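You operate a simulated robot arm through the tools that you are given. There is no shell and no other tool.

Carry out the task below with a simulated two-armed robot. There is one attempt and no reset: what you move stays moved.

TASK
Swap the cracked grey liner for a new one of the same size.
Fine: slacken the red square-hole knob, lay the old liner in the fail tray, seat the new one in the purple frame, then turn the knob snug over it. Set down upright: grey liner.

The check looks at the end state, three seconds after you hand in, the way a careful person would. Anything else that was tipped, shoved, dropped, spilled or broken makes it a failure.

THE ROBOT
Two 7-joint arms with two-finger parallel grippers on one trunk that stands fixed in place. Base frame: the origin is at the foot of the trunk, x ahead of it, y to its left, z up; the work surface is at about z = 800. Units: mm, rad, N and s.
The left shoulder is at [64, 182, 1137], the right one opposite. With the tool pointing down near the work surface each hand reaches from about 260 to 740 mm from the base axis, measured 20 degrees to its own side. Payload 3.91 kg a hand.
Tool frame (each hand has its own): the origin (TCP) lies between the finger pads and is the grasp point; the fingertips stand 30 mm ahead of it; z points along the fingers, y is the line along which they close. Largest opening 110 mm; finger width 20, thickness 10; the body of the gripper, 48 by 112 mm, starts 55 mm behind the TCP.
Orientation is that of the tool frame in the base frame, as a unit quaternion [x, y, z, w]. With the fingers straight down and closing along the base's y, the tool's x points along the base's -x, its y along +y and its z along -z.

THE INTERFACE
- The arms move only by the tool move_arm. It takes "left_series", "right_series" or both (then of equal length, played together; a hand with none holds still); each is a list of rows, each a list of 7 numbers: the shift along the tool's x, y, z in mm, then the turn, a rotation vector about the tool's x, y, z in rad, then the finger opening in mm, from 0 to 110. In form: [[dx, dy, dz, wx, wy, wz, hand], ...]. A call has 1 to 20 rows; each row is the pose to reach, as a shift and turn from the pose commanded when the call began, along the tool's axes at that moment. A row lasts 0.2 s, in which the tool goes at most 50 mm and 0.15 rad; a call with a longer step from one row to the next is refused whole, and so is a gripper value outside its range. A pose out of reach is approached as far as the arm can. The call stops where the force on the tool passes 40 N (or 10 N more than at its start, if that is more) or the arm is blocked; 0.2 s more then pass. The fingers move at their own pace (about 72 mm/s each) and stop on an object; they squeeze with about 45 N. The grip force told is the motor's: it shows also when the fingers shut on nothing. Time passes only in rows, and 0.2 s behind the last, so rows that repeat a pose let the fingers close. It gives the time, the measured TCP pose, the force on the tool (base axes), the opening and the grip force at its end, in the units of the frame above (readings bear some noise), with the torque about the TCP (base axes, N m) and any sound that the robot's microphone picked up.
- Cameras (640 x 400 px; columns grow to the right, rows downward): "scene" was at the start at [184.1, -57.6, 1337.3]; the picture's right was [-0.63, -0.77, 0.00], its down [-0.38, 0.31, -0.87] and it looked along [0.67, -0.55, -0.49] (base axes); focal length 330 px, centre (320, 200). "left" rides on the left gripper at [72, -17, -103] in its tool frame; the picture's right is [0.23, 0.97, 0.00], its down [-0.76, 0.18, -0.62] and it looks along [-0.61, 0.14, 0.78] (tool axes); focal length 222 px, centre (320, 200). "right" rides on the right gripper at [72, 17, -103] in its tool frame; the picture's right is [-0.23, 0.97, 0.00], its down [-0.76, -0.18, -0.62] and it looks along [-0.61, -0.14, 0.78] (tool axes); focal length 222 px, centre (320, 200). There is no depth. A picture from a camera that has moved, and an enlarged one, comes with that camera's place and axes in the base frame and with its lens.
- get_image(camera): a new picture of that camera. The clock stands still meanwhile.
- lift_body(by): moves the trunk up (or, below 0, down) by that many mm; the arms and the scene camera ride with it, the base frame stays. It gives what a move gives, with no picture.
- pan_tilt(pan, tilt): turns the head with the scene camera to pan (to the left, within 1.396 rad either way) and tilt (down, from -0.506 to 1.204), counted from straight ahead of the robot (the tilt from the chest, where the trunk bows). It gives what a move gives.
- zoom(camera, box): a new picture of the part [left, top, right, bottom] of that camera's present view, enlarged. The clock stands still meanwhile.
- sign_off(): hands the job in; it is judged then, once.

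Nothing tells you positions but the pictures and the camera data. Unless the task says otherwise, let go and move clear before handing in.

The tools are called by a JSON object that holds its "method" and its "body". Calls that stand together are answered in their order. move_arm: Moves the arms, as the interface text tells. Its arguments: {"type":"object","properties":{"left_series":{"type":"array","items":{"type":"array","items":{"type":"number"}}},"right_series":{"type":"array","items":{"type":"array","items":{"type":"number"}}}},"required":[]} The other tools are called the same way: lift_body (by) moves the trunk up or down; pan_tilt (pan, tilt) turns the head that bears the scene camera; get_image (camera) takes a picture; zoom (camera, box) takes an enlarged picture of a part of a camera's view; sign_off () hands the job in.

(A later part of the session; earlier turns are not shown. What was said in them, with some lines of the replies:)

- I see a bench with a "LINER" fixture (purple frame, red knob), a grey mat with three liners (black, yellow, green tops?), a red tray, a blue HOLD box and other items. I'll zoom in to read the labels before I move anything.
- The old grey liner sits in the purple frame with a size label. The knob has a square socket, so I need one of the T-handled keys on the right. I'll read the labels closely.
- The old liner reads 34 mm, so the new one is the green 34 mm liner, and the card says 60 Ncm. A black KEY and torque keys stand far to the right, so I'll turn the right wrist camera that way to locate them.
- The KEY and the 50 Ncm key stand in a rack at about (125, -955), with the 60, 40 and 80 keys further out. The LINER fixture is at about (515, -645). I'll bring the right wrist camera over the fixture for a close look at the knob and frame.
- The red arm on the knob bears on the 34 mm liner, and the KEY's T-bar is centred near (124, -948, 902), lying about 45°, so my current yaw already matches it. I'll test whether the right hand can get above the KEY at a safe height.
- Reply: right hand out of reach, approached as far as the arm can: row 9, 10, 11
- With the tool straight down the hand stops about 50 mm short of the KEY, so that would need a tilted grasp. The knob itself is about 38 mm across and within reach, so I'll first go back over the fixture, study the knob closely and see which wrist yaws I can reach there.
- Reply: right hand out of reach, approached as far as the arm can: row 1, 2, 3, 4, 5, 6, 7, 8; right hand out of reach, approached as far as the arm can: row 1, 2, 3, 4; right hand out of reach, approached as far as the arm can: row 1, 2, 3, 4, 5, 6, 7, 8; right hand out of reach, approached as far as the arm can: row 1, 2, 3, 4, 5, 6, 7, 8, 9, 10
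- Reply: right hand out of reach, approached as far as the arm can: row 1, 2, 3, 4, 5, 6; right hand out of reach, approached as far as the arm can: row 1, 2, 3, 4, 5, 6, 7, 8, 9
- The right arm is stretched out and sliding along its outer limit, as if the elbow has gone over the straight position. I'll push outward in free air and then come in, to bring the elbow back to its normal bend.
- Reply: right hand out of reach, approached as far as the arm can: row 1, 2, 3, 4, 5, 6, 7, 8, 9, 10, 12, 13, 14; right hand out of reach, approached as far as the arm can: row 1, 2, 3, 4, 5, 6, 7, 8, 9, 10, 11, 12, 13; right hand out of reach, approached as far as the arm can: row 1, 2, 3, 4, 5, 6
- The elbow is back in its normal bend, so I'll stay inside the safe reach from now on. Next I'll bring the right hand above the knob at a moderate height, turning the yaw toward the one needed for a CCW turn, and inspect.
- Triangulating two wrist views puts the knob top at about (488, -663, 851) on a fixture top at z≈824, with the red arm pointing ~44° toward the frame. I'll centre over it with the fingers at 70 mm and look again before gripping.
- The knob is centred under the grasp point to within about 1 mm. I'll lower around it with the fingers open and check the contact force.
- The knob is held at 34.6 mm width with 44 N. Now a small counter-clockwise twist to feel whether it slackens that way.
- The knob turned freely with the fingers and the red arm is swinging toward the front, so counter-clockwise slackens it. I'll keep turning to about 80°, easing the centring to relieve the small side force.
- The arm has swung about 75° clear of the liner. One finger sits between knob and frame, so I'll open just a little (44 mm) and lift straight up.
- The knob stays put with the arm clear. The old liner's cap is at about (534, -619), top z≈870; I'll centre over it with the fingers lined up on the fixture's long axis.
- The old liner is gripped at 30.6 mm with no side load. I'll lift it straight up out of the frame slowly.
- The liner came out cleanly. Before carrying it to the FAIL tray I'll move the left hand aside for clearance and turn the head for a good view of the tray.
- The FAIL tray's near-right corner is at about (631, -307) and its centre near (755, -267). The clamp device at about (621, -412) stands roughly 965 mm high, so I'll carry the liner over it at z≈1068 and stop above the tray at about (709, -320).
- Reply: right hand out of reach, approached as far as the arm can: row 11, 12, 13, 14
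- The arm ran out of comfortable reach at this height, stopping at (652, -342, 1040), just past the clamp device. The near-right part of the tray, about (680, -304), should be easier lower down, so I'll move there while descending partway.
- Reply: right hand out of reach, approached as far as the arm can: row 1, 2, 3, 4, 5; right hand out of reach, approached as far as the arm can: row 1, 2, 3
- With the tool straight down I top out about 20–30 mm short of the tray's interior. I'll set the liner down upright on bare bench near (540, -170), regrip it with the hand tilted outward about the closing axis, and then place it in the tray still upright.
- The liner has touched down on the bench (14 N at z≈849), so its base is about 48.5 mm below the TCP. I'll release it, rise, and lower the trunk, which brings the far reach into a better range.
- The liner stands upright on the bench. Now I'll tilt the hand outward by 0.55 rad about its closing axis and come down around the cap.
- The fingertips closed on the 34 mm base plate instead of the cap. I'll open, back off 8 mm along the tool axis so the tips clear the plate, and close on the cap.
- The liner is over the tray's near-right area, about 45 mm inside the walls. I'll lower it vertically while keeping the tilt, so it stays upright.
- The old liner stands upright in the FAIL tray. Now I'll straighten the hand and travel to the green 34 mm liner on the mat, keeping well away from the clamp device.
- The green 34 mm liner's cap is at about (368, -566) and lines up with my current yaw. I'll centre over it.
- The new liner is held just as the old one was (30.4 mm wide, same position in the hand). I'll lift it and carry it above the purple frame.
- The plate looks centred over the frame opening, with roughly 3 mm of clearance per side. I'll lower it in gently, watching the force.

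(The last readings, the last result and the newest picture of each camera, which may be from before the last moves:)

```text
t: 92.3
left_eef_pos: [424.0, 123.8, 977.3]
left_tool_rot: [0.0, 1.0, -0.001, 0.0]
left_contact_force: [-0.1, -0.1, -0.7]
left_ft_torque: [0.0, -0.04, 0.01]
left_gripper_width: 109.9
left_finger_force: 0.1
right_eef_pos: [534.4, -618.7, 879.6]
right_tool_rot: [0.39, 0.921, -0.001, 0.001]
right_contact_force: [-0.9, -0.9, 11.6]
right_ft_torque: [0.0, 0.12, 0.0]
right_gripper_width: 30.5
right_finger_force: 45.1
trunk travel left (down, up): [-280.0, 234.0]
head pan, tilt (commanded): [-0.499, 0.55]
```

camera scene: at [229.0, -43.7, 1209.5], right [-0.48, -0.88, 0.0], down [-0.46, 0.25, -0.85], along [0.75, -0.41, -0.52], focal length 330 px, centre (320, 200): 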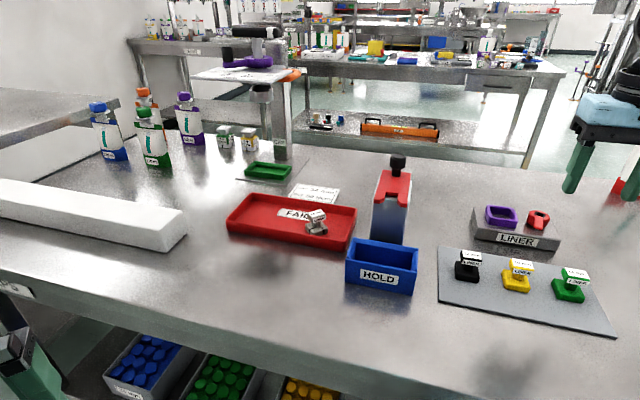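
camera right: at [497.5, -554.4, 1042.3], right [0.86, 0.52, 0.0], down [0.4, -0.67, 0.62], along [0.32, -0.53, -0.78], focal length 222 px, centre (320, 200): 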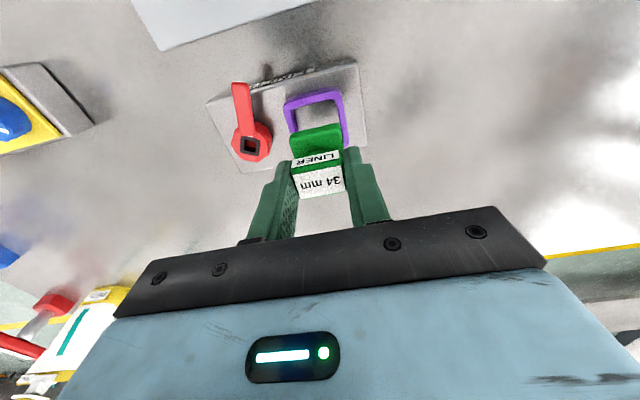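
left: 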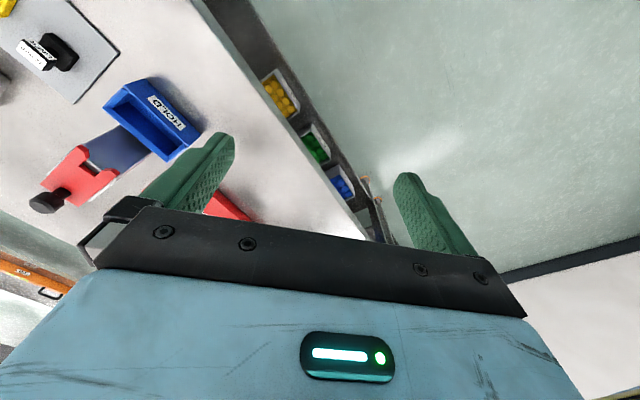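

{"method": "zoom", "body": {"camera": "right", "box": [220, 60, 420, 230]}}

{"method": "zoom", "body": {"camera": "scene", "box": [480, 180, 560, 240]}}

```text
2.35 times, centred on (320, 145) of right
camera zoom: at [496.7, -554.8, 981.3], right [0.86, 0.52, 0.0], down [0.4, -0.67, 0.63], along [0.32, -0.54, -0.78], focal length 523 px, centre (320, 329)
```

zoom: 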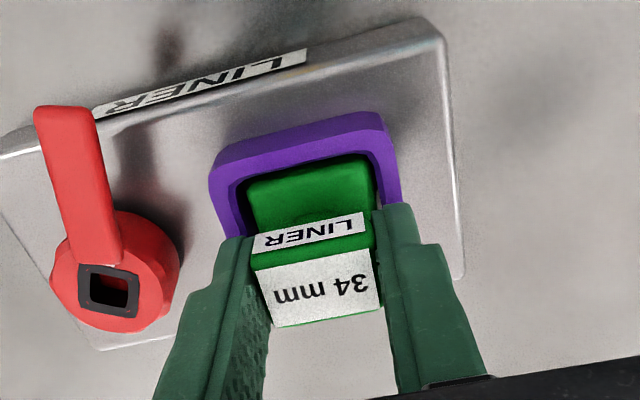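

```text
6.67 times, centred on (520, 210) of scene
camera zoom: at [228.2, -42.4, 1209.8], right [-0.48, -0.88, 0.0], down [-0.46, 0.25, -0.85], along [0.75, -0.41, -0.52], focal length 2203 px, centre (-1013, 133)
```

zoom: 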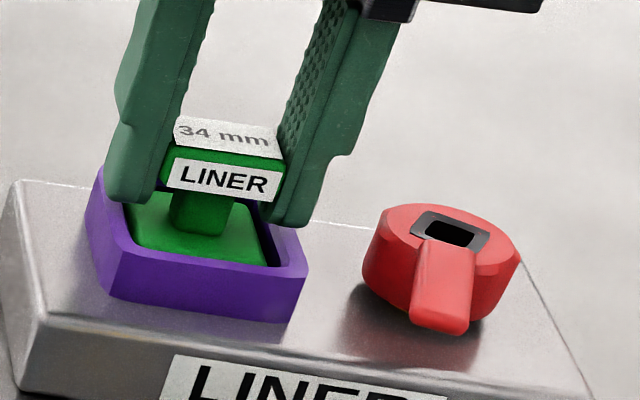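

The new liner is seated in the frame: 12 N at the same height and position as the old one. I'll release it and rise straight up.

{"method": "move_arm", "body": {"right_series": [[0, 0, -0.8, 0, 0, 0, 34], [0, 0, -0.8, 0, 0, 0, 42], [0, 0, -0.8, 0, 0, 0, 52], [0, 0, -0.8, 0, 0, 0, 52], [0, 0, -15, 0, 0, 0, 52], [0, 0, -45, 0, 0, 0, 52], [0, 0, -75, 0, 0, 0, 60]]}}

{"method": "zoom", "body": {"camera": "right", "box": [220, 40, 420, 200]}}

{"method": "zoom", "body": {"camera": "scene", "box": [470, 160, 570, 250]}}

```text
t: 93.9
left_eef_pos: [425.6, 124.9, 977.6]
left_tool_rot: [0.0, 1.0, 0.0, 0.0]
left_contact_force: [0.8, 0.1, -0.5]
left_ft_torque: [0.0, 0.0, 0.02]
left_gripper_width: 109.9
left_finger_force: 0.1
right_eef_pos: [535.4, -619.5, 952.4]
right_tool_rot: [0.389, 0.921, -0.001, 0.001]
right_contact_force: [0.2, 0.3, 0.1]
right_ft_torque: [-0.03, 0.02, -0.04]
right_gripper_width: 60.1
right_finger_force: 0.1
trunk travel left (down, up): [-280.0, 234.0]
head pan, tilt (commanded): [-0.499, 0.55]
```

```text
2.50 times, centred on (320, 120) of right
camera zoom: at [495.9, -554.7, 1054.6], right [0.86, 0.52, 0.0], down [0.4, -0.67, 0.62], along [0.32, -0.54, -0.78], focal length 555 px, centre (320, 400)
```

zoom: 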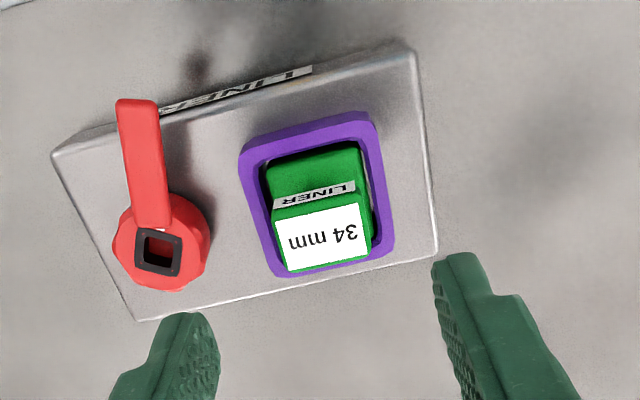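

```text
4.44 times, centred on (520, 205) of scene
camera zoom: at [229.0, -42.8, 1209.5], right [-0.48, -0.88, 0.0], down [-0.46, 0.25, -0.85], along [0.75, -0.41, -0.52], focal length 1469 px, centre (-569, 178)
```

zoom: 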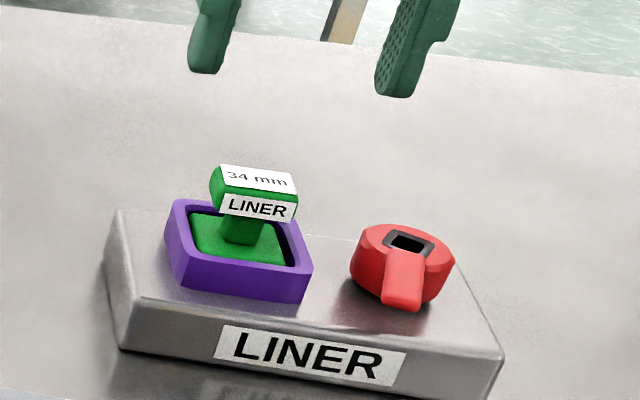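

The green liner sits upright in the frame. Now back over the knob with the same yaw at which I released it, to swing the arm back over the liner.

{"method": "move_arm", "body": {"right_series": [[0, -22, 0, 0, 0, -0.07, 60], [0.5, -44, 8, 0, 0, -0.14, 60], [0.8, -65, 22, 0, 0, -0.215, 60], [0.8, -65, 22, 0, 0, -0.215, 60]]}}

{"method": "zoom", "body": {"camera": "right", "box": [220, 40, 420, 200]}}

```text
t: 94.9
left_eef_pos: [424.2, 124.6, 976.9]
left_tool_rot: [0.0, 1.0, 0.0, 0.0]
left_contact_force: [0.7, -0.5, 0.5]
left_ft_torque: [-0.01, -0.02, -0.01]
left_gripper_width: 110.2
left_finger_force: 0.0
right_eef_pos: [487.3, -663.9, 930.3]
right_tool_rot: [0.288, 0.958, -0.002, -0.001]
right_contact_force: [-0.3, 0.6, 0.6]
right_ft_torque: [0.01, 0.03, 0.0]
right_gripper_width: 60.1
right_finger_force: 0.0
trunk travel left (down, up): [-280.0, 234.0]
head pan, tilt (commanded): [-0.499, 0.55]
```

```text
2.50 times, centred on (320, 120) of right
camera zoom: at [437.0, -609.1, 1032.1], right [0.73, 0.69, 0.0], down [0.54, -0.57, 0.62], along [0.43, -0.45, -0.78], focal length 555 px, centre (320, 400)
```

zoom: 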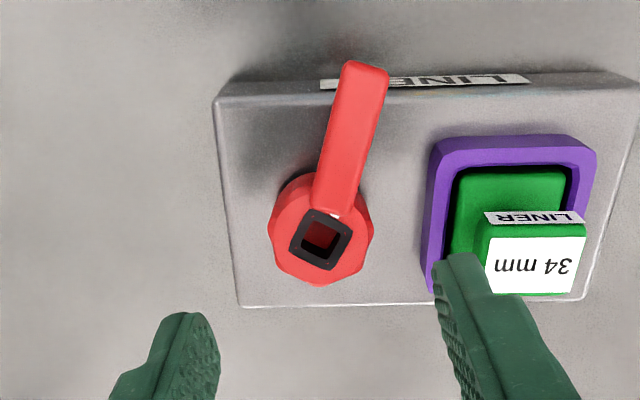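

{"method": "move_arm", "body": {"right_series": [[-0.7, 0, 18, -0.002, 0, 0, 50], [-1.5, 0, 36, -0.0045, -0.001, 0, 46], [-1.5, 0, 50, -0.0045, -0.001, 0, 46], [-1.5, 0, 58, -0.0045, -0.001, 0, 46]]}}

{"method": "zoom", "body": {"camera": "right", "box": [220, 60, 420, 230]}}

```text
t: 95.9
left_eef_pos: [425.5, 123.3, 977.4]
left_tool_rot: [0.0, 1.0, 0.0, 0.0]
left_contact_force: [0.4, 0.3, 0.3]
left_ft_torque: [0.01, 0.0, 0.02]
left_gripper_width: 110.1
left_finger_force: 0.0
right_eef_pos: [489.3, -664.1, 873.0]
right_tool_rot: [0.288, 0.958, 0.002, 0.001]
right_contact_force: [-0.8, -1.6, -0.1]
right_ft_torque: [0.02, -0.02, -0.02]
right_gripper_width: 46.1
right_finger_force: 0.0
trunk travel left (down, up): [-280.0, 234.0]
head pan, tilt (commanded): [-0.499, 0.55]
```

```text
2.35 times, centred on (320, 145) of right
camera zoom: at [437.6, -610.8, 973.8], right [0.73, 0.69, 0.0], down [0.54, -0.57, 0.62], along [0.43, -0.45, -0.78], focal length 523 px, centre (320, 329)
```

zoom: 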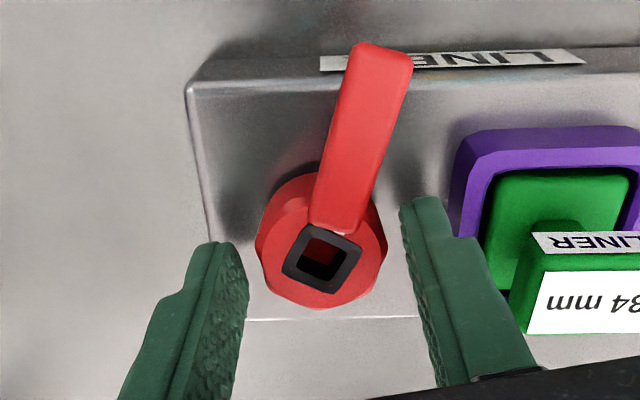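

{"method": "move_arm", "body": {"right_series": [[-0.4, 0.5, 5, 0, 0, 0, 46], [-0.4, 0.5, 9, 0, 0, 0, 46], [-0.4, 0.5, 12.5, 0, 0, 0, 46], [-0.4, 0.5, 12.5, 0, 0, 0, 42], [-0.4, 0.5, 12.5, 0, 0, 0, 38], [-0.4, 0.5, 12.5, 0, 0, 0, 36], [-0.4, 0.5, 12.5, 0, 0, 0, 34], [-0.4, 0.5, 12.5, 0, 0, 0, 30], [-0.4, 0.5, 12.5, 0, 0, 0, 25]]}}

{"method": "zoom", "body": {"camera": "right", "box": [220, 60, 420, 230]}}

```text
t: 97.9
left_eef_pos: [424.0, 124.2, 977.5]
left_tool_rot: [0.0, 1.0, 0.0, 0.0]
left_contact_force: [-0.5, -0.3, 0.6]
left_ft_torque: [0.05, 0.0, 0.03]
left_gripper_width: 110.0
left_finger_force: 0.1
right_eef_pos: [490.4, -664.2, 860.4]
right_tool_rot: [0.287, 0.958, 0.001, 0.002]
right_contact_force: [-2.0, -7.0, 13.3]
right_ft_torque: [-0.11, 0.4, -0.04]
right_gripper_width: 34.5
right_finger_force: 44.8
trunk travel left (down, up): [-280.0, 234.0]
head pan, tilt (commanded): [-0.499, 0.55]
```

```text
2.35 times, centred on (320, 145) of right
camera zoom: at [437.9, -610.3, 962.4], right [0.73, 0.69, 0.0], down [0.54, -0.57, 0.62], along [0.43, -0.45, -0.78], focal length 523 px, centre (320, 329)
```

zoom: 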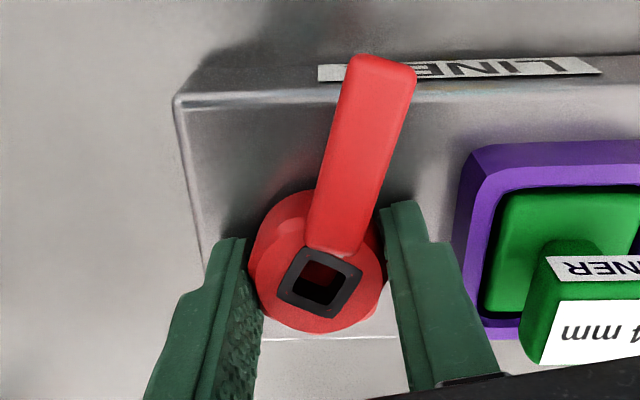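

The knob is gripped again, with a small upward reaction, so I'll ease up about 1 mm. Then I'll start turning clockwise to bring the arm back over the liner.

{"method": "move_arm", "body": {"right_series": [[0, -0.5, -1, 0, 0, 0, 20], [0, -0.5, -1, 0, 0, 0.1, 20], [0, -0.5, -1, 0, 0, 0.2, 20], [0, -0.5, -1, 0, 0, 0.3, 20]]}}

{"method": "zoom", "body": {"camera": "right", "box": [220, 60, 420, 230]}}

```text
t: 98.9
left_eef_pos: [426.6, 123.6, 975.4]
left_tool_rot: [0.0, 1.0, 0.001, -0.001]
left_contact_force: [-0.7, -0.3, -0.3]
left_ft_torque: [0.01, 0.04, -0.02]
left_gripper_width: 110.1
left_finger_force: 0.0
right_eef_pos: [489.7, -664.3, 860.0]
right_tool_rot: [0.428, 0.904, 0.003, -0.001]
right_contact_force: [-0.7, 8.8, -5.4]
right_ft_torque: [-0.88, -0.8, 0.0]
right_gripper_width: 34.9
right_finger_force: 45.3
trunk travel left (down, up): [-280.0, 234.0]
head pan, tilt (commanded): [-0.499, 0.55]
```

```text
2.35 times, centred on (320, 145) of right
camera zoom: at [456.6, -598.2, 962.8], right [0.9, 0.44, 0.0], down [0.35, -0.7, 0.62], along [0.27, -0.56, -0.78], focal length 523 px, centre (320, 329)
```

zoom: 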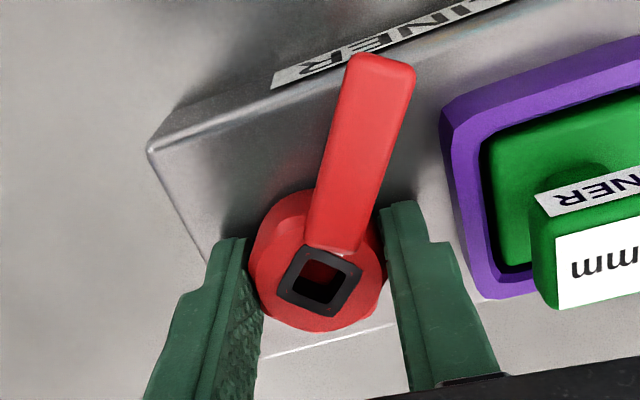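

{"method": "move_arm", "body": {"right_series": [[0.4, 0.3, 0.3, 0, 0, 0.1, 20], [0.7, 0.6, 0.5, 0, 0, 0.2, 20], [0.7, 0.6, 0.5, 0, 0, 0.3, 20], [0.7, 0.6, 0.5, 0, 0, 0.4, 20], [0.7, 0.6, 0.5, 0, 0, 0.5, 20], [0.7, 0.6, 0.5, 0, 0, 0.6, 20], [0.7, 0.6, 0.5, 0, 0, 0.7, 20]]}}

{"method": "zoom", "body": {"camera": "right", "box": [220, 60, 420, 230]}}

{"method": "zoom", "body": {"camera": "scene", "box": [470, 160, 570, 250]}}

```text
t: 100.5
left_eef_pos: [424.4, 123.1, 977.1]
left_tool_rot: [0.001, 1.0, 0.0, 0.0]
left_contact_force: [0.1, -0.2, 0.6]
left_ft_torque: [-0.03, -0.04, -0.01]
left_gripper_width: 110.1
left_finger_force: 0.1
right_eef_pos: [488.8, -665.4, 860.0]
right_tool_rot: [0.713, 0.701, 0.001, 0.001]
right_contact_force: [-10.9, -7.1, -0.3]
right_ft_torque: [0.75, 0.19, 0.05]
right_gripper_width: 34.8
right_finger_force: 44.9
trunk travel left (down, up): [-280.0, 234.0]
head pan, tilt (commanded): [-0.499, 0.55]
```

```text
2.35 times, centred on (320, 145) of right
camera zoom: at [506.2, -592.8, 962.6], right [0.97, -0.24, 0.0], down [-0.19, -0.76, 0.62], along [-0.15, -0.6, -0.78], focal length 523 px, centre (320, 329)
```

zoom: 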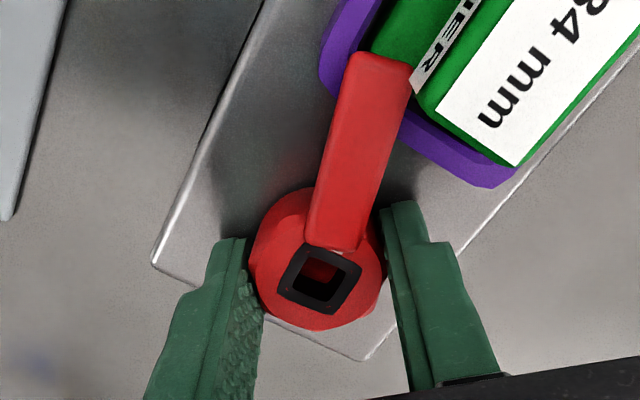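

```text
4.44 times, centred on (520, 205) of scene
camera zoom: at [228.1, -44.1, 1209.7], right [-0.48, -0.88, 0.0], down [-0.46, 0.25, -0.85], along [0.75, -0.41, -0.52], focal length 1469 px, centre (-569, 178)
```

zoom: 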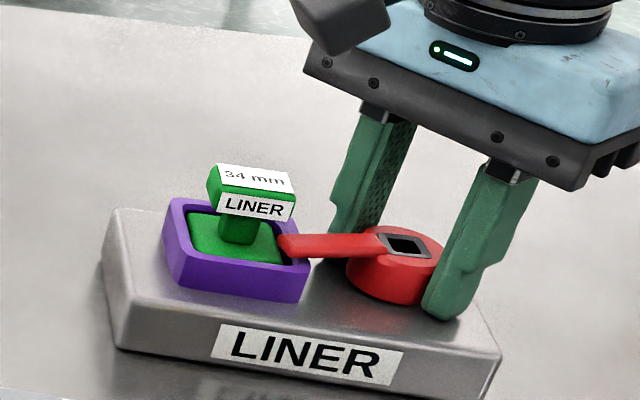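

{"method": "move_arm", "body": {"right_series": [[-0.3, -0.5, 0, 0, 0, 0.05, 20], [-0.6, -0.9, 0, 0, 0, 0.1, 20], [-0.6, -0.9, 0, 0, 0, 0.15, 20], [-0.6, -0.9, 0, 0, 0, 0.2, 20]]}}

{"method": "zoom", "body": {"camera": "right", "box": [220, 60, 420, 230]}}

```text
t: 101.5
left_eef_pos: [424.4, 124.3, 977.9]
left_tool_rot: [0.0, 1.0, 0.001, 0.0]
left_contact_force: [-0.4, 0.1, 0.2]
left_ft_torque: [0.0, 0.03, 0.02]
left_gripper_width: 110.1
left_finger_force: 0.1
right_eef_pos: [488.0, -664.6, 860.4]
right_tool_rot: [0.779, 0.627, 0.002, 0.001]
right_contact_force: [-10.7, -6.5, -3.3]
right_ft_torque: [-0.96, 0.42, 0.01]
right_gripper_width: 34.9
right_finger_force: 44.6
trunk travel left (down, up): [-280.0, 234.0]
head pan, tilt (commanded): [-0.499, 0.55]
```

```text
2.35 times, centred on (320, 145) of right
camera zoom: at [519.9, -597.7, 962.6], right [0.9, -0.43, 0.0], down [-0.34, -0.71, 0.62], along [-0.27, -0.56, -0.78], focal length 523 px, centre (320, 329)
```

zoom: 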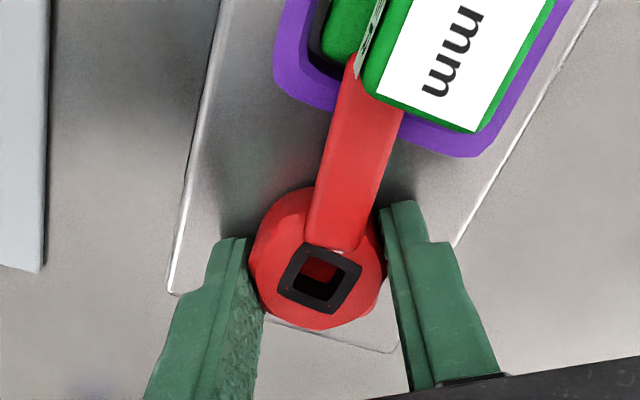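

{"method": "move_arm", "body": {"right_series": [[-0.3, -0.3, 0, 0, 0, 0.03, 20], [-0.6, -0.6, 0, 0, 0, 0.06, 20], [-0.6, -0.6, 0, 0, 0, 0.09, 20]]}}

```text
t: 102.3
left_eef_pos: [425.9, 123.1, 977.7]
left_tool_rot: [0.0, 1.0, -0.001, 0.0]
left_contact_force: [0.1, -0.5, 0.3]
left_ft_torque: [-0.01, 0.01, 0.0]
left_gripper_width: 110.0
left_finger_force: 0.0
right_eef_pos: [488.8, -665.2, 859.1]
right_tool_rot: [0.806, 0.592, 0.001, -0.001]
right_contact_force: [-10.8, -3.2, -5.3]
right_ft_torque: [-1.28, 0.46, 0.01]
right_gripper_width: 34.5
right_finger_force: 45.3
trunk travel left (down, up): [-280.0, 234.0]
head pan, tilt (commanded): [-0.499, 0.55]
```

{"method": "move_arm", "body": {"right_series": [[-0.2, -0.2, 0, 0, 0, 0.02, 20], [-0.2, -0.2, 0, 0, 0, 0.04, 20]]}}

{"method": "zoom", "body": {"camera": "right", "box": [220, 60, 420, 230]}}

```text
t: 102.9
left_eef_pos: [423.6, 123.5, 977.5]
left_tool_rot: [0.0, 1.0, 0.0, 0.0]
left_contact_force: [0.0, 0.1, 0.4]
left_ft_torque: [-0.01, 0.03, 0.03]
left_gripper_width: 110.0
left_finger_force: 0.0
right_eef_pos: [488.7, -665.2, 859.9]
right_tool_rot: [0.817, 0.577, 0.001, -0.001]
right_contact_force: [-12.0, 2.8, -8.6]
right_ft_torque: [-1.02, 0.27, 0.01]
right_gripper_width: 34.8
right_finger_force: 44.8
trunk travel left (down, up): [-280.0, 234.0]
head pan, tilt (commanded): [-0.499, 0.55]
```

```text
2.35 times, centred on (320, 145) of right
camera zoom: at [528.1, -602.6, 962.8], right [0.84, -0.54, 0.0], down [-0.42, -0.66, 0.62], along [-0.34, -0.52, -0.78], focal length 523 px, centre (320, 329)
```

zoom: 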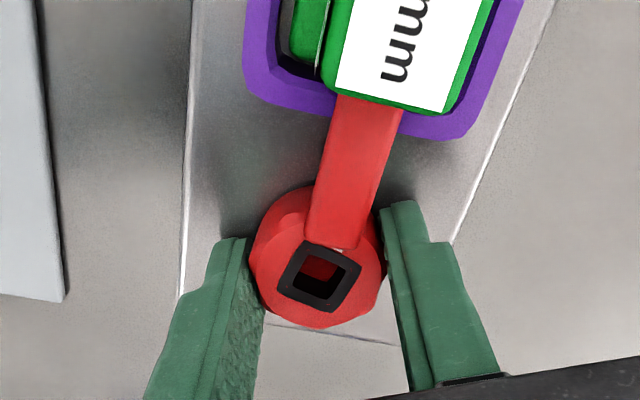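

{"method": "move_arm", "body": {"right_series": [[-0.3, -0.2, 0.3, 0, 0, 0.02, 20], [-0.3, -0.2, 0.3, 0, 0, 0.04, 20]]}}

```text
t: 103.5
left_eef_pos: [425.7, 123.6, 977.4]
left_tool_rot: [0.0, 1.0, 0.0, 0.0]
left_contact_force: [0.9, 0.0, -0.1]
left_ft_torque: [-0.03, -0.01, 0.02]
left_gripper_width: 110.0
left_finger_force: 0.0
right_eef_pos: [489.4, -664.4, 860.6]
right_tool_rot: [0.829, 0.559, 0.001, 0.0]
right_contact_force: [-8.4, 6.0, -8.5]
right_ft_torque: [-0.13, 0.68, 0.04]
right_gripper_width: 34.9
right_finger_force: 44.6
trunk travel left (down, up): [-280.0, 234.0]
head pan, tilt (commanded): [-0.499, 0.55]
```

{"method": "zoom", "body": {"camera": "right", "box": [250, 100, 390, 220]}}

{"method": "zoom", "body": {"camera": "scene", "box": [470, 160, 570, 250]}}

```text
3.33 times, centred on (320, 160) of right
camera zoom: at [530.5, -604.2, 962.8], right [0.82, -0.57, 0.0], down [-0.45, -0.64, 0.62], along [-0.36, -0.51, -0.78], focal length 740 px, centre (320, 333)
```

zoom: 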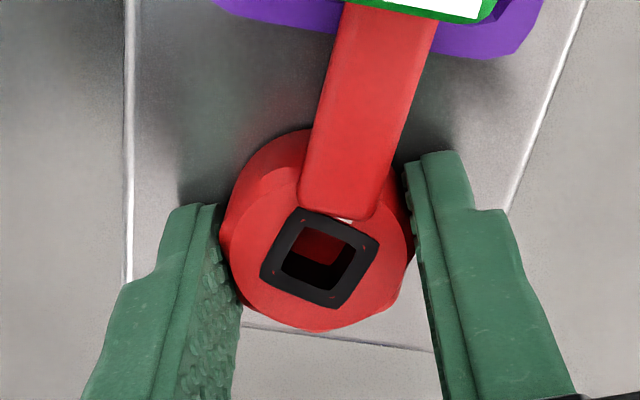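

```text
4.44 times, centred on (520, 205) of scene
camera zoom: at [228.9, -43.3, 1209.5], right [-0.48, -0.88, 0.0], down [-0.46, 0.25, -0.85], along [0.75, -0.41, -0.52], focal length 1469 px, centre (-569, 178)
```

zoom: 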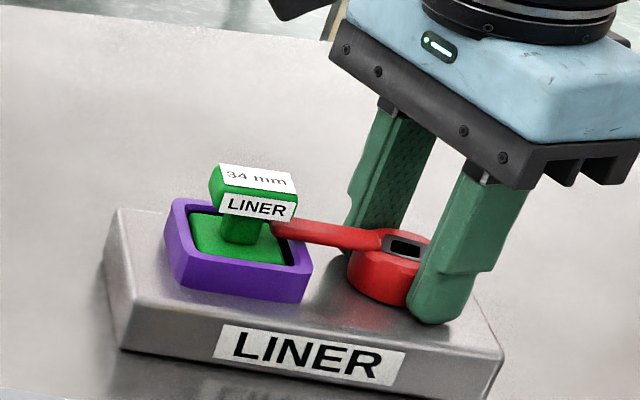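

{"method": "move_arm", "body": {"right_series": [[-0.2, 0.2, 0.5, 0, 0, 0.02, 20], [-0.3, 0.3, 0.7, 0, 0, 0.04, 20], [-0.3, 0.3, 0.7, 0, 0, 0.06, 20]]}}

{"method": "zoom", "body": {"camera": "right", "box": [220, 60, 420, 230]}}

```text
t: 104.3
left_eef_pos: [424.7, 124.5, 977.4]
left_tool_rot: [0.0, 1.0, 0.001, 0.0]
left_contact_force: [-0.8, 0.0, 0.4]
left_ft_torque: [0.01, 0.0, 0.01]
left_gripper_width: 110.0
left_finger_force: 0.0
right_eef_pos: [488.0, -665.3, 860.5]
right_tool_rot: [0.845, 0.534, 0.003, -0.001]
right_contact_force: [-9.9, 8.7, -3.2]
right_ft_torque: [0.75, 0.47, 0.04]
right_gripper_width: 34.5
right_finger_force: 45.1
trunk travel left (down, up): [-280.0, 234.0]
head pan, tilt (commanded): [-0.499, 0.55]
```

```text
2.35 times, centred on (320, 145) of right
camera zoom: at [533.8, -606.8, 962.8], right [0.78, -0.62, 0.0], down [-0.49, -0.61, 0.62], along [-0.39, -0.49, -0.78], focal length 523 px, centre (320, 329)
```

zoom: 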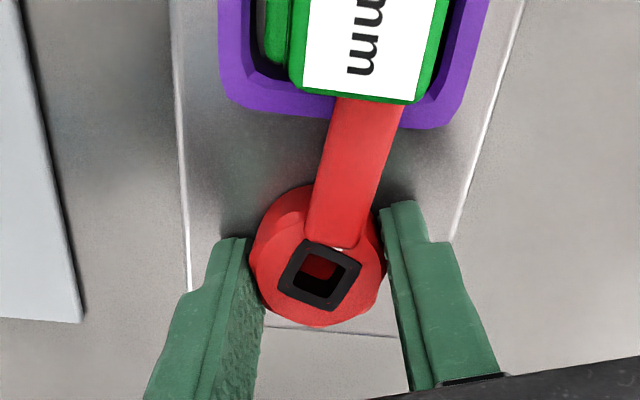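

{"method": "move_arm", "body": {"right_series": [[-0.3, 0.4, 0, 0, 0, 0.03, 20], [-0.5, 0.7, 0, 0, 0, 0.06, 20], [-0.5, 0.7, 0, 0, 0, 0.09, 20], [-0.5, 0.7, 0, 0, 0, 0.12, 20]]}}

{"method": "zoom", "body": {"camera": "right", "box": [220, 60, 420, 230]}}

{"method": "zoom", "body": {"camera": "scene", "box": [470, 160, 570, 250]}}

```text
t: 105.3
left_eef_pos: [425.0, 125.0, 978.2]
left_tool_rot: [0.0, 1.0, -0.001, 0.001]
left_contact_force: [0.4, 0.7, -0.5]
left_ft_torque: [0.02, 0.02, -0.03]
left_gripper_width: 110.3
left_finger_force: 0.1
right_eef_pos: [488.3, -665.0, 861.5]
right_tool_rot: [0.876, 0.482, 0.002, 0.0]
right_contact_force: [-13.4, 14.6, -2.4]
right_ft_torque: [1.19, -0.14, 0.03]
right_gripper_width: 34.7
right_finger_force: 45.4
trunk travel left (down, up): [-280.0, 234.0]
head pan, tilt (commanded): [-0.499, 0.55]
```

```text
2.35 times, centred on (320, 145) of right
camera zoom: at [540.4, -612.7, 962.8], right [0.7, -0.71, 0.0], down [-0.56, -0.55, 0.62], along [-0.44, -0.44, -0.78], focal length 523 px, centre (320, 329)
```

zoom: 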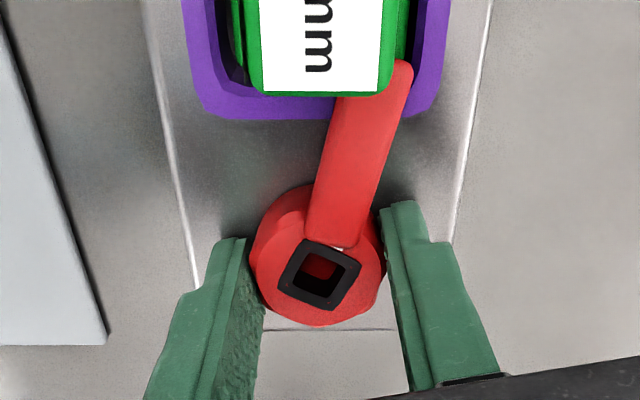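

```text
4.44 times, centred on (520, 205) of scene
camera zoom: at [227.8, -41.9, 1209.8], right [-0.48, -0.88, 0.0], down [-0.46, 0.25, -0.85], along [0.75, -0.41, -0.52], focal length 1469 px, centre (-569, 178)
```

zoom: 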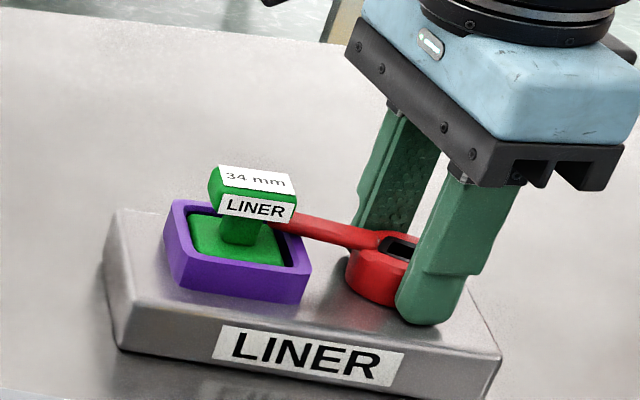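

{"method": "move_arm", "body": {"right_series": [[0.3, -1, 0, 0, 0, 0.02, 20], [0.5, -2, 0, 0, 0, 0.06, 20], [0.5, -2, 0, 0, 0, 0.1, 20], [0.5, -2, 0, 0, 0, 0.14, 20]]}}

{"method": "zoom", "body": {"camera": "right", "box": [220, 60, 420, 230]}}

```text
t: 106.3
left_eef_pos: [425.3, 124.0, 978.0]
left_tool_rot: [0.001, 1.0, 0.0, 0.0]
left_contact_force: [0.1, -0.7, -0.2]
left_ft_torque: [-0.02, 0.04, 0.03]
left_gripper_width: 110.0
left_finger_force: 0.1
right_eef_pos: [487.0, -663.9, 861.0]
right_tool_rot: [0.908, 0.42, 0.002, 0.0]
right_contact_force: [-2.8, 10.6, -3.2]
right_ft_torque: [0.31, -0.26, 0.0]
right_gripper_width: 35.1
right_finger_force: 45.0
trunk travel left (down, up): [-280.0, 234.0]
head pan, tilt (commanded): [-0.499, 0.55]
```

```text
2.35 times, centred on (320, 145) of right
camera zoom: at [546.9, -620.3, 962.8], right [0.6, -0.8, 0.0], down [-0.63, -0.47, 0.62], along [-0.5, -0.37, -0.78], focal length 523 px, centre (320, 329)
```

zoom: 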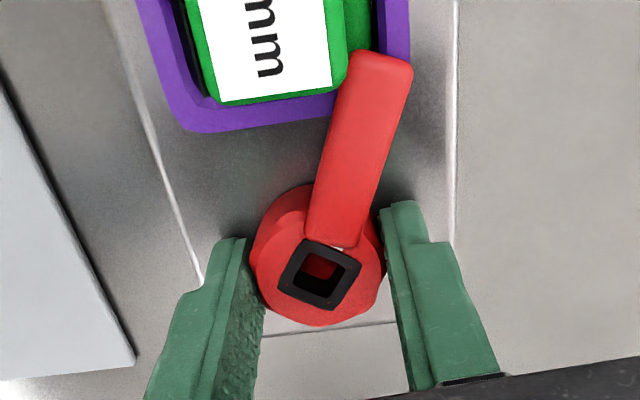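

There is no hard stop: the hinge turns freely past the liner with almost no torque. So "snug over it" must be the arm's original position, pointing at the liner's centre, and I'll turn back to that angle, finishing with a clockwise approach.

{"method": "move_arm", "body": {"right_series": [[0.4, -0.3, 0, 0, 0, -0.1, 20], [0.7, -0.6, 0, 0, 0, -0.2, 20], [0.7, -0.6, 0, 0, 0, -0.3, 20], [0.7, -0.6, 0, 0, 0, -0.4, 20], [0.7, -0.6, 0, 0, 0, -0.475, 20], [0.7, -0.6, 0, 0, 0, -0.475, 20]]}}

{"method": "zoom", "body": {"camera": "right", "box": [220, 60, 420, 230]}}

```text
t: 107.7
left_eef_pos: [425.1, 123.4, 976.8]
left_tool_rot: [0.0, 1.0, 0.0, 0.0]
left_contact_force: [0.8, 0.5, 0.0]
left_ft_torque: [0.03, 0.0, 0.0]
left_gripper_width: 109.9
left_finger_force: 0.1
right_eef_pos: [488.0, -664.6, 860.3]
right_tool_rot: [0.782, 0.623, 0.002, 0.002]
right_contact_force: [7.5, -9.3, 9.5]
right_ft_torque: [0.39, -0.3, 0.01]
right_gripper_width: 34.7
right_finger_force: 45.3
trunk travel left (down, up): [-280.0, 234.0]
head pan, tilt (commanded): [-0.499, 0.55]
```

```text
2.35 times, centred on (320, 145) of right
camera zoom: at [520.2, -597.9, 962.7], right [0.9, -0.44, 0.01], down [-0.35, -0.7, 0.62], along [-0.27, -0.56, -0.78], focal length 523 px, centre (320, 329)
```

zoom: 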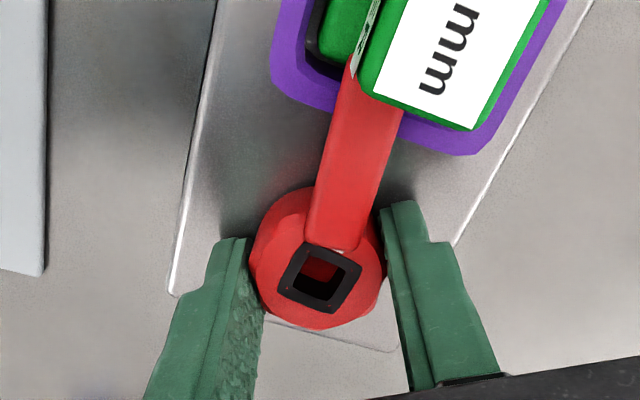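

{"method": "move_arm", "body": {"right_series": [[-0.3, 0.3, -0.3, 0, 0, 0.03, 20], [-0.5, 0.6, -0.5, 0, 0, 0.06, 20], [-0.5, 0.6, -0.5, 0, 0, 0.08, 20], [-0.5, 0.6, -0.5, 0, 0, 0.08, 20]]}}

{"method": "zoom", "body": {"camera": "right", "box": [220, 60, 420, 230]}}

{"method": "zoom", "body": {"camera": "scene", "box": [470, 160, 570, 250]}}

```text
t: 108.7
left_eef_pos: [425.4, 123.0, 975.9]
left_tool_rot: [0.0, 1.0, -0.001, 0.0]
left_contact_force: [0.1, 0.0, 0.0]
left_ft_torque: [-0.03, -0.02, -0.01]
left_gripper_width: 110.1
left_finger_force: 0.1
right_eef_pos: [487.6, -664.8, 860.8]
right_tool_rot: [0.807, 0.591, 0.0, 0.001]
right_contact_force: [7.8, -7.1, 6.6]
right_ft_torque: [-1.16, -0.06, 0.02]
right_gripper_width: 35.1
right_finger_force: 44.8
trunk travel left (down, up): [-280.0, 234.0]
head pan, tilt (commanded): [-0.499, 0.55]
```

```text
2.35 times, centred on (320, 145) of right
camera zoom: at [525.9, -600.9, 962.6], right [0.86, -0.51, 0.0], down [-0.4, -0.67, 0.62], along [-0.32, -0.53, -0.78], focal length 523 px, centre (320, 329)
```

zoom: 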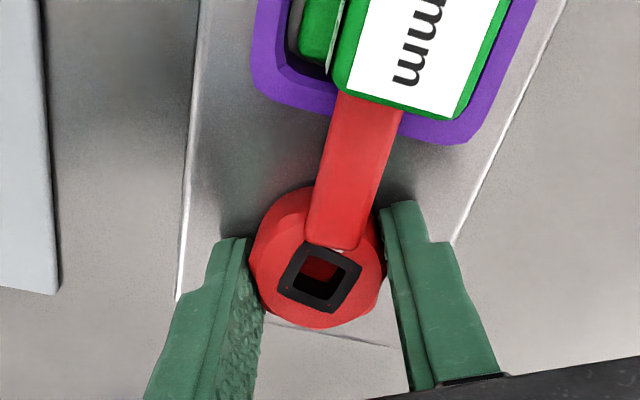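

```text
4.44 times, centred on (520, 205) of scene
camera zoom: at [229.6, -43.2, 1209.4], right [-0.48, -0.88, 0.0], down [-0.46, 0.25, -0.85], along [0.75, -0.41, -0.52], focal length 1469 px, centre (-569, 178)
```

zoom: 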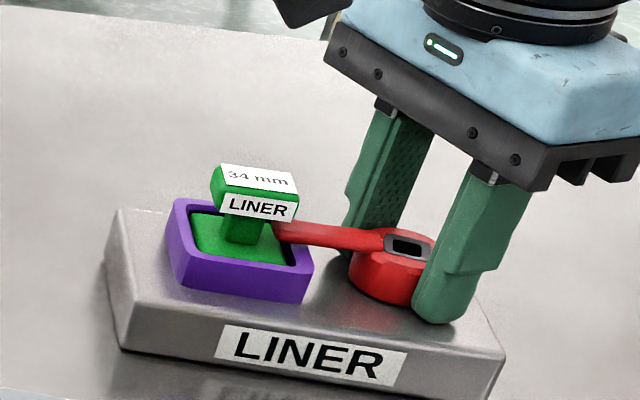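

{"method": "move_arm", "body": {"right_series": [[-0.3, 0.5, -0.4, 0, 0, 0.015, 20], [-0.3, 0.6, -0.5, 0, 0, 0.03, 20], [-0.3, 0.6, -0.5, 0, 0, 0.03, 20]]}}

{"method": "zoom", "body": {"camera": "right", "box": [220, 60, 420, 230]}}

```text
t: 109.5
left_eef_pos: [424.2, 124.2, 977.5]
left_tool_rot: [0.0, 1.0, 0.0, 0.0]
left_contact_force: [-0.2, -0.5, 0.2]
left_ft_torque: [-0.02, -0.02, 0.01]
left_gripper_width: 109.8
left_finger_force: 0.1
right_eef_pos: [488.5, -665.7, 860.3]
right_tool_rot: [0.816, 0.578, 0.002, -0.001]
right_contact_force: [4.9, -2.0, 6.1]
right_ft_torque: [-0.17, 0.5, -0.01]
right_gripper_width: 34.6
right_finger_force: 44.7
trunk travel left (down, up): [-280.0, 234.0]
head pan, tilt (commanded): [-0.499, 0.55]
```

```text
2.35 times, centred on (320, 145) of right
camera zoom: at [527.9, -602.3, 962.7], right [0.84, -0.54, 0.0], down [-0.42, -0.66, 0.62], along [-0.33, -0.52, -0.78], focal length 523 px, centre (320, 329)
```

zoom: 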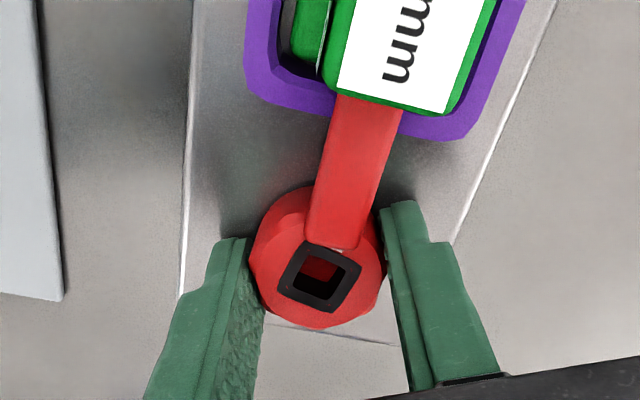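

The arm points at the frame centre (about 44–45°), matching the original clamped position, with almost no side load. I'll release gently and lift away.

{"method": "move_arm", "body": {"right_series": [[0, 0, 0, 0, 0, 0, 36], [0, 0, 0, 0, 0, 0, 40], [0, 0, 0, 0, 0, 0, 50], [0, 0, 0, 0, 0, 0, 60], [0, 0, -15, 0, 0, 0, 60], [0, 0, -45, 0, 0, 0, 60], [0, 0, -75, 0, 0, 0, 60]]}}

{"method": "zoom", "body": {"camera": "right", "box": [240, 20, 400, 190]}}

{"method": "zoom", "body": {"camera": "scene", "box": [470, 160, 570, 250]}}

```text
t: 111.1
left_eef_pos: [425.5, 123.1, 976.6]
left_tool_rot: [0.0, 1.0, 0.0, 0.0]
left_contact_force: [-0.1, 0.3, 0.2]
left_ft_torque: [-0.03, 0.01, -0.03]
left_gripper_width: 110.1
left_finger_force: 0.1
right_eef_pos: [485.6, -664.9, 936.5]
right_tool_rot: [0.816, 0.578, 0.002, 0.0]
right_contact_force: [-0.6, 0.9, -0.8]
right_ft_torque: [0.0, -0.01, 0.02]
right_gripper_width: 60.0
right_finger_force: 0.0
trunk travel left (down, up): [-280.0, 234.0]
head pan, tilt (commanded): [-0.499, 0.55]
```

```text
2.35 times, centred on (320, 105) of right
camera zoom: at [525.6, -601.7, 1038.7], right [0.84, -0.54, 0.0], down [-0.42, -0.66, 0.62], along [-0.33, -0.52, -0.78], focal length 523 px, centre (320, 424)
```

zoom: 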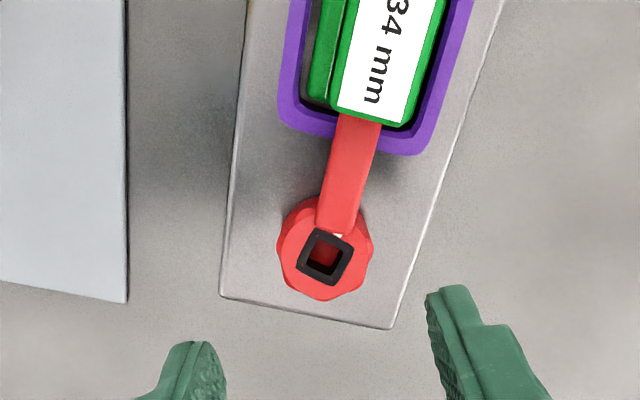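

```text
4.44 times, centred on (520, 205) of scene
camera zoom: at [229.0, -42.7, 1209.5], right [-0.48, -0.88, 0.0], down [-0.46, 0.25, -0.85], along [0.75, -0.41, -0.52], focal length 1469 px, centre (-569, 178)
```

zoom: 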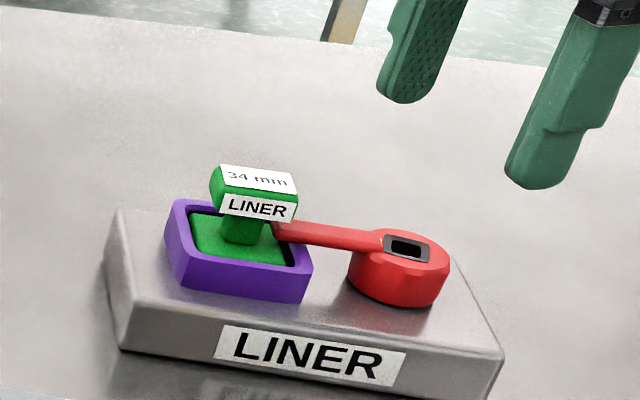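

{"method": "zoom", "body": {"camera": "right", "box": [290, 60, 370, 150]}}

{"method": "zoom", "body": {"camera": "right", "box": [280, 0, 400, 145]}}

```text
4.44 times, centred on (330, 105) of right
camera zoom: at [525.6, -601.7, 1038.7], right [0.84, -0.54, 0.0], down [-0.42, -0.66, 0.62], along [-0.33, -0.52, -0.78], focal length 987 px, centre (276, 622)
```

zoom: 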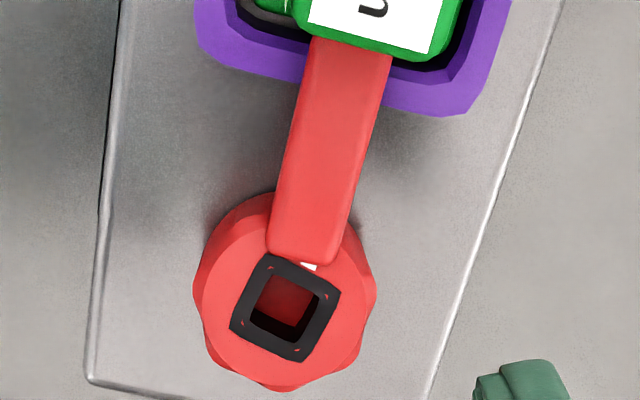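

```text
2.76 times, centred on (340, 72) of right
camera zoom: at [525.6, -601.7, 1038.7], right [0.84, -0.54, 0.0], down [-0.42, -0.66, 0.62], along [-0.33, -0.52, -0.78], focal length 613 px, centre (265, 552)
```

zoom: 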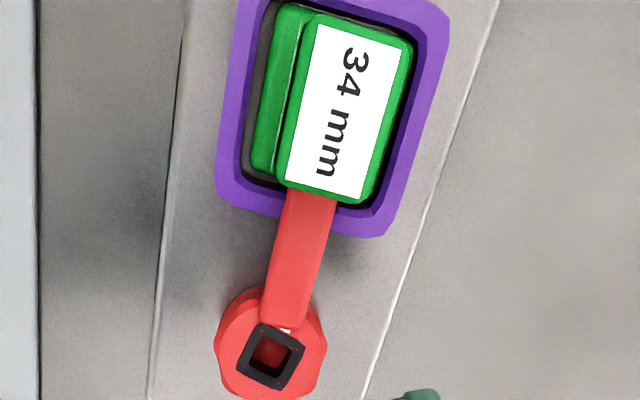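

The knob's square is within about 1° of its original angle, with the arm over the green liner. Now I'll move the right hand clear and inspect the whole bench.

{"method": "move_arm", "body": {"right_series": [[10, -8, -20, 0, 0, 0, 60], [35, -30, -35, 0, 0, -0.12, 60], [62, -55, -50, 0, 0, -0.25, 60], [90, -80, -65, 0, 0, -0.38, 60], [116, -105, -75, 0, 0, -0.51, 60], [142, -128, -80, 0, 0, -0.64, 60], [168, -152, -80, 0, 0, -0.77, 60], [193, -174, -80, 0, 0, -0.9, 60]]}}

{"method": "pan_tilt", "body": {"pan": -0.7, "tilt": 0.6}}

{"method": "get_image", "body": {"camera": "scene"}}

{"method": "get_image", "body": {"camera": "right"}}

```text
t: 112.9
left_eef_pos: [425.9, 124.4, 976.8]
left_tool_rot: [0.0, 1.0, 0.0, -0.001]
left_contact_force: [0.1, 0.2, -0.1]
left_ft_torque: [0.03, 0.01, 0.01]
left_gripper_width: 110.0
left_finger_force: 0.0
right_eef_pos: [386.6, -426.4, 1015.1]
right_tool_rot: [0.483, 0.876, 0.001, 0.001]
right_contact_force: [0.7, -0.5, 0.9]
right_ft_torque: [-0.01, 0.03, 0.0]
right_gripper_width: 60.0
right_finger_force: 0.0
trunk travel left (down, up): [-280.0, 234.0]
head pan, tilt (commanded): [-0.499, 0.55]
```

```text
t: 113.7
left_eef_pos: [425.6, 123.1, 977.1]
left_tool_rot: [-0.001, 1.0, 0.0, 0.0]
left_contact_force: [0.5, 0.0, 0.0]
left_ft_torque: [-0.02, 0.0, -0.02]
left_gripper_width: 109.8
left_finger_force: 0.1
right_eef_pos: [387.6, -424.6, 1015.8]
right_tool_rot: [0.482, 0.876, 0.002, 0.001]
right_contact_force: [0.2, -0.3, -0.4]
right_ft_torque: [0.05, 0.01, -0.01]
right_gripper_width: 60.0
right_finger_force: 0.2
trunk travel left (down, up): [-280.0, 234.0]
head pan, tilt (commanded): [-0.7, 0.6]
```

```text
taken
camera scene: at [218.0, -57.0, 1205.0], right [-0.64, -0.77, 0.0], down [-0.43, 0.36, -0.83], along [0.63, -0.53, -0.56], focal length 330 px, centre (320, 200)
```

scene: 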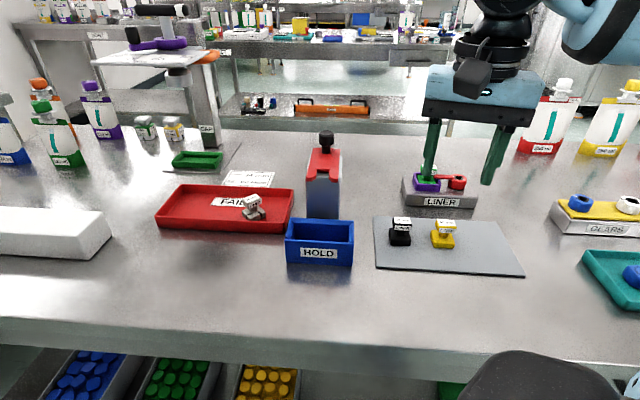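

```text
taken
camera right: at [362.6, -355.8, 1117.2], right [0.95, 0.33, 0.0], down [0.25, -0.74, 0.62], along [0.2, -0.59, -0.78], focal length 222 px, centre (320, 200)
```

right: 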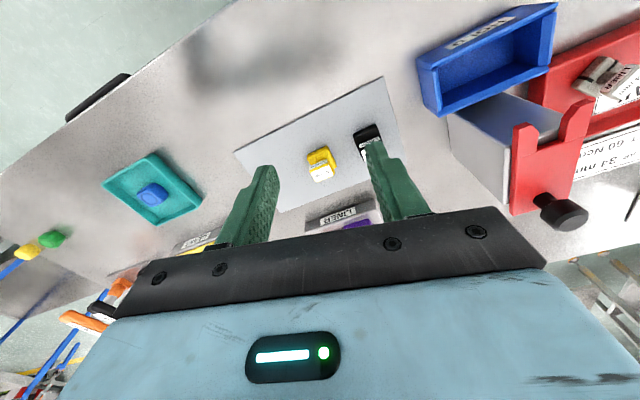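

{"method": "move_arm", "body": {"right_series": [[30, 20, -15, 0, 0, -0.1, 60], [60, 40, -30, 0, 0, -0.2, 60], [90, 60, -45, 0, 0, -0.3, 60]]}}

{"method": "get_image", "body": {"camera": "scene"}}

{"method": "zoom", "body": {"camera": "scene", "box": [390, 150, 490, 215]}}

{"method": "zoom", "body": {"camera": "scene", "box": [150, 160, 310, 250]}}

```text
t: 114.5
left_eef_pos: [425.2, 125.3, 977.4]
left_tool_rot: [0.0, 1.0, 0.001, 0.0]
left_contact_force: [0.3, 0.4, 0.1]
left_ft_torque: [-0.02, 0.02, 0.0]
left_gripper_width: 109.8
left_finger_force: 0.0
right_eef_pos: [392.3, -318.8, 1061.9]
right_tool_rot: [0.345, 0.938, 0.002, 0.0]
right_contact_force: [0.2, 0.3, 0.4]
right_ft_torque: [-0.01, -0.02, 0.01]
right_gripper_width: 59.8
right_finger_force: 0.1
trunk travel left (down, up): [-280.0, 234.0]
head pan, tilt (commanded): [-0.7, 0.6]
```

```text
taken
camera scene: at [218.0, -56.0, 1205.0], right [-0.64, -0.77, 0.0], down [-0.43, 0.36, -0.83], along [0.63, -0.53, -0.56], focal length 330 px, centre (320, 200)
```

scene: 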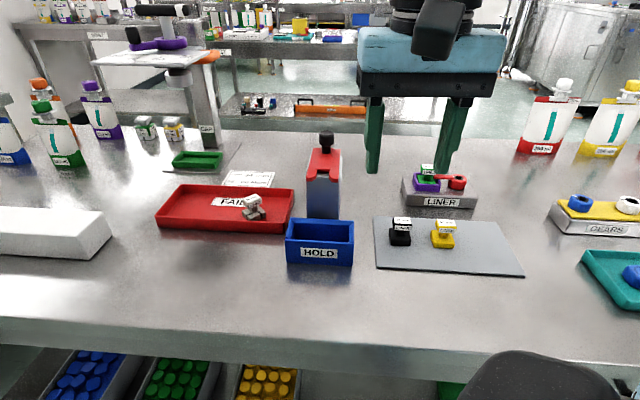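

```text
6.15 times, centred on (440, 182) of scene
camera zoom: at [218.0, -56.0, 1205.0], right [-0.64, -0.77, 0.0], down [-0.43, 0.36, -0.83], along [0.63, -0.53, -0.56], focal length 2034 px, centre (-418, 308)
```

zoom: 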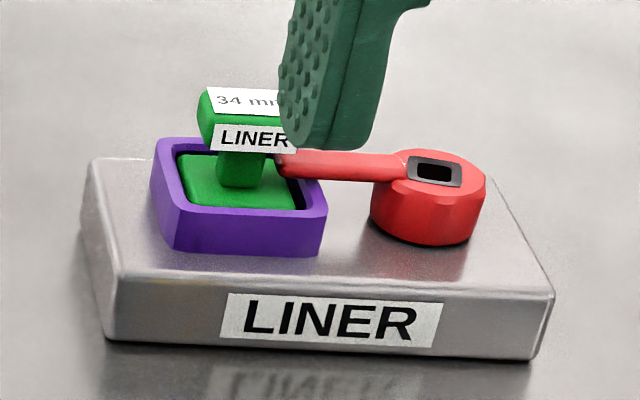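

```text
4.00 times, centred on (230, 205) of scene
camera zoom: at [218.0, -56.0, 1205.0], right [-0.64, -0.77, 0.0], down [-0.43, 0.36, -0.83], along [0.63, -0.53, -0.56], focal length 1322 px, centre (680, 180)
```

zoom: 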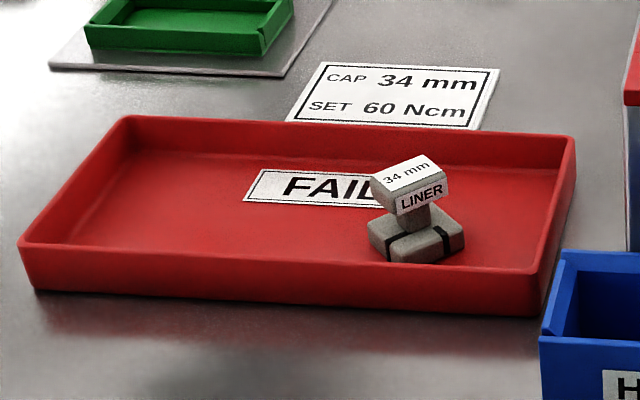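

The bench is in order. The cracked grey liner stands upright in the FAIL tray, and the green 34 mm liner is seated in the purple frame with the red arm back over it. Nothing else has moved and both hands are empty and clear, so I'm handing in.

{"method": "sign_off", "body": {}}

```text
The job is handed in.
```

The liner swap is done and handed in. The one thing I could not confirm is how tight the clamp is. The knob turned almost freely, with no stop even about 20° past its starting angle. For "snug" I set it back to within about 1–2° of where it started, with the arm over the liner.

- **Old liner:** The cracked grey 34 mm liner is standing upright in the FAIL tray. The hand could not reach the tray pointing straight down. I set the liner down upright on bare bench for a moment, regripped it at a tilt, and then placed it.
- **New liner:** The green 34 mm liner is seated in the purple frame. I matched the size from the labels on the old and new liners.
- **Knob:** I turned it with the fingers, not the KEY. The KEY was just out of reach with the hand pointing down. The card's 60 Ncm setting was not applied, since the 60 Ncm driver was too far away to reach.

Nothing else on the bench looked moved in the last pictures. Both hands were empty and clear when I handed in. The trunk is still 120 mm lower than at the start.
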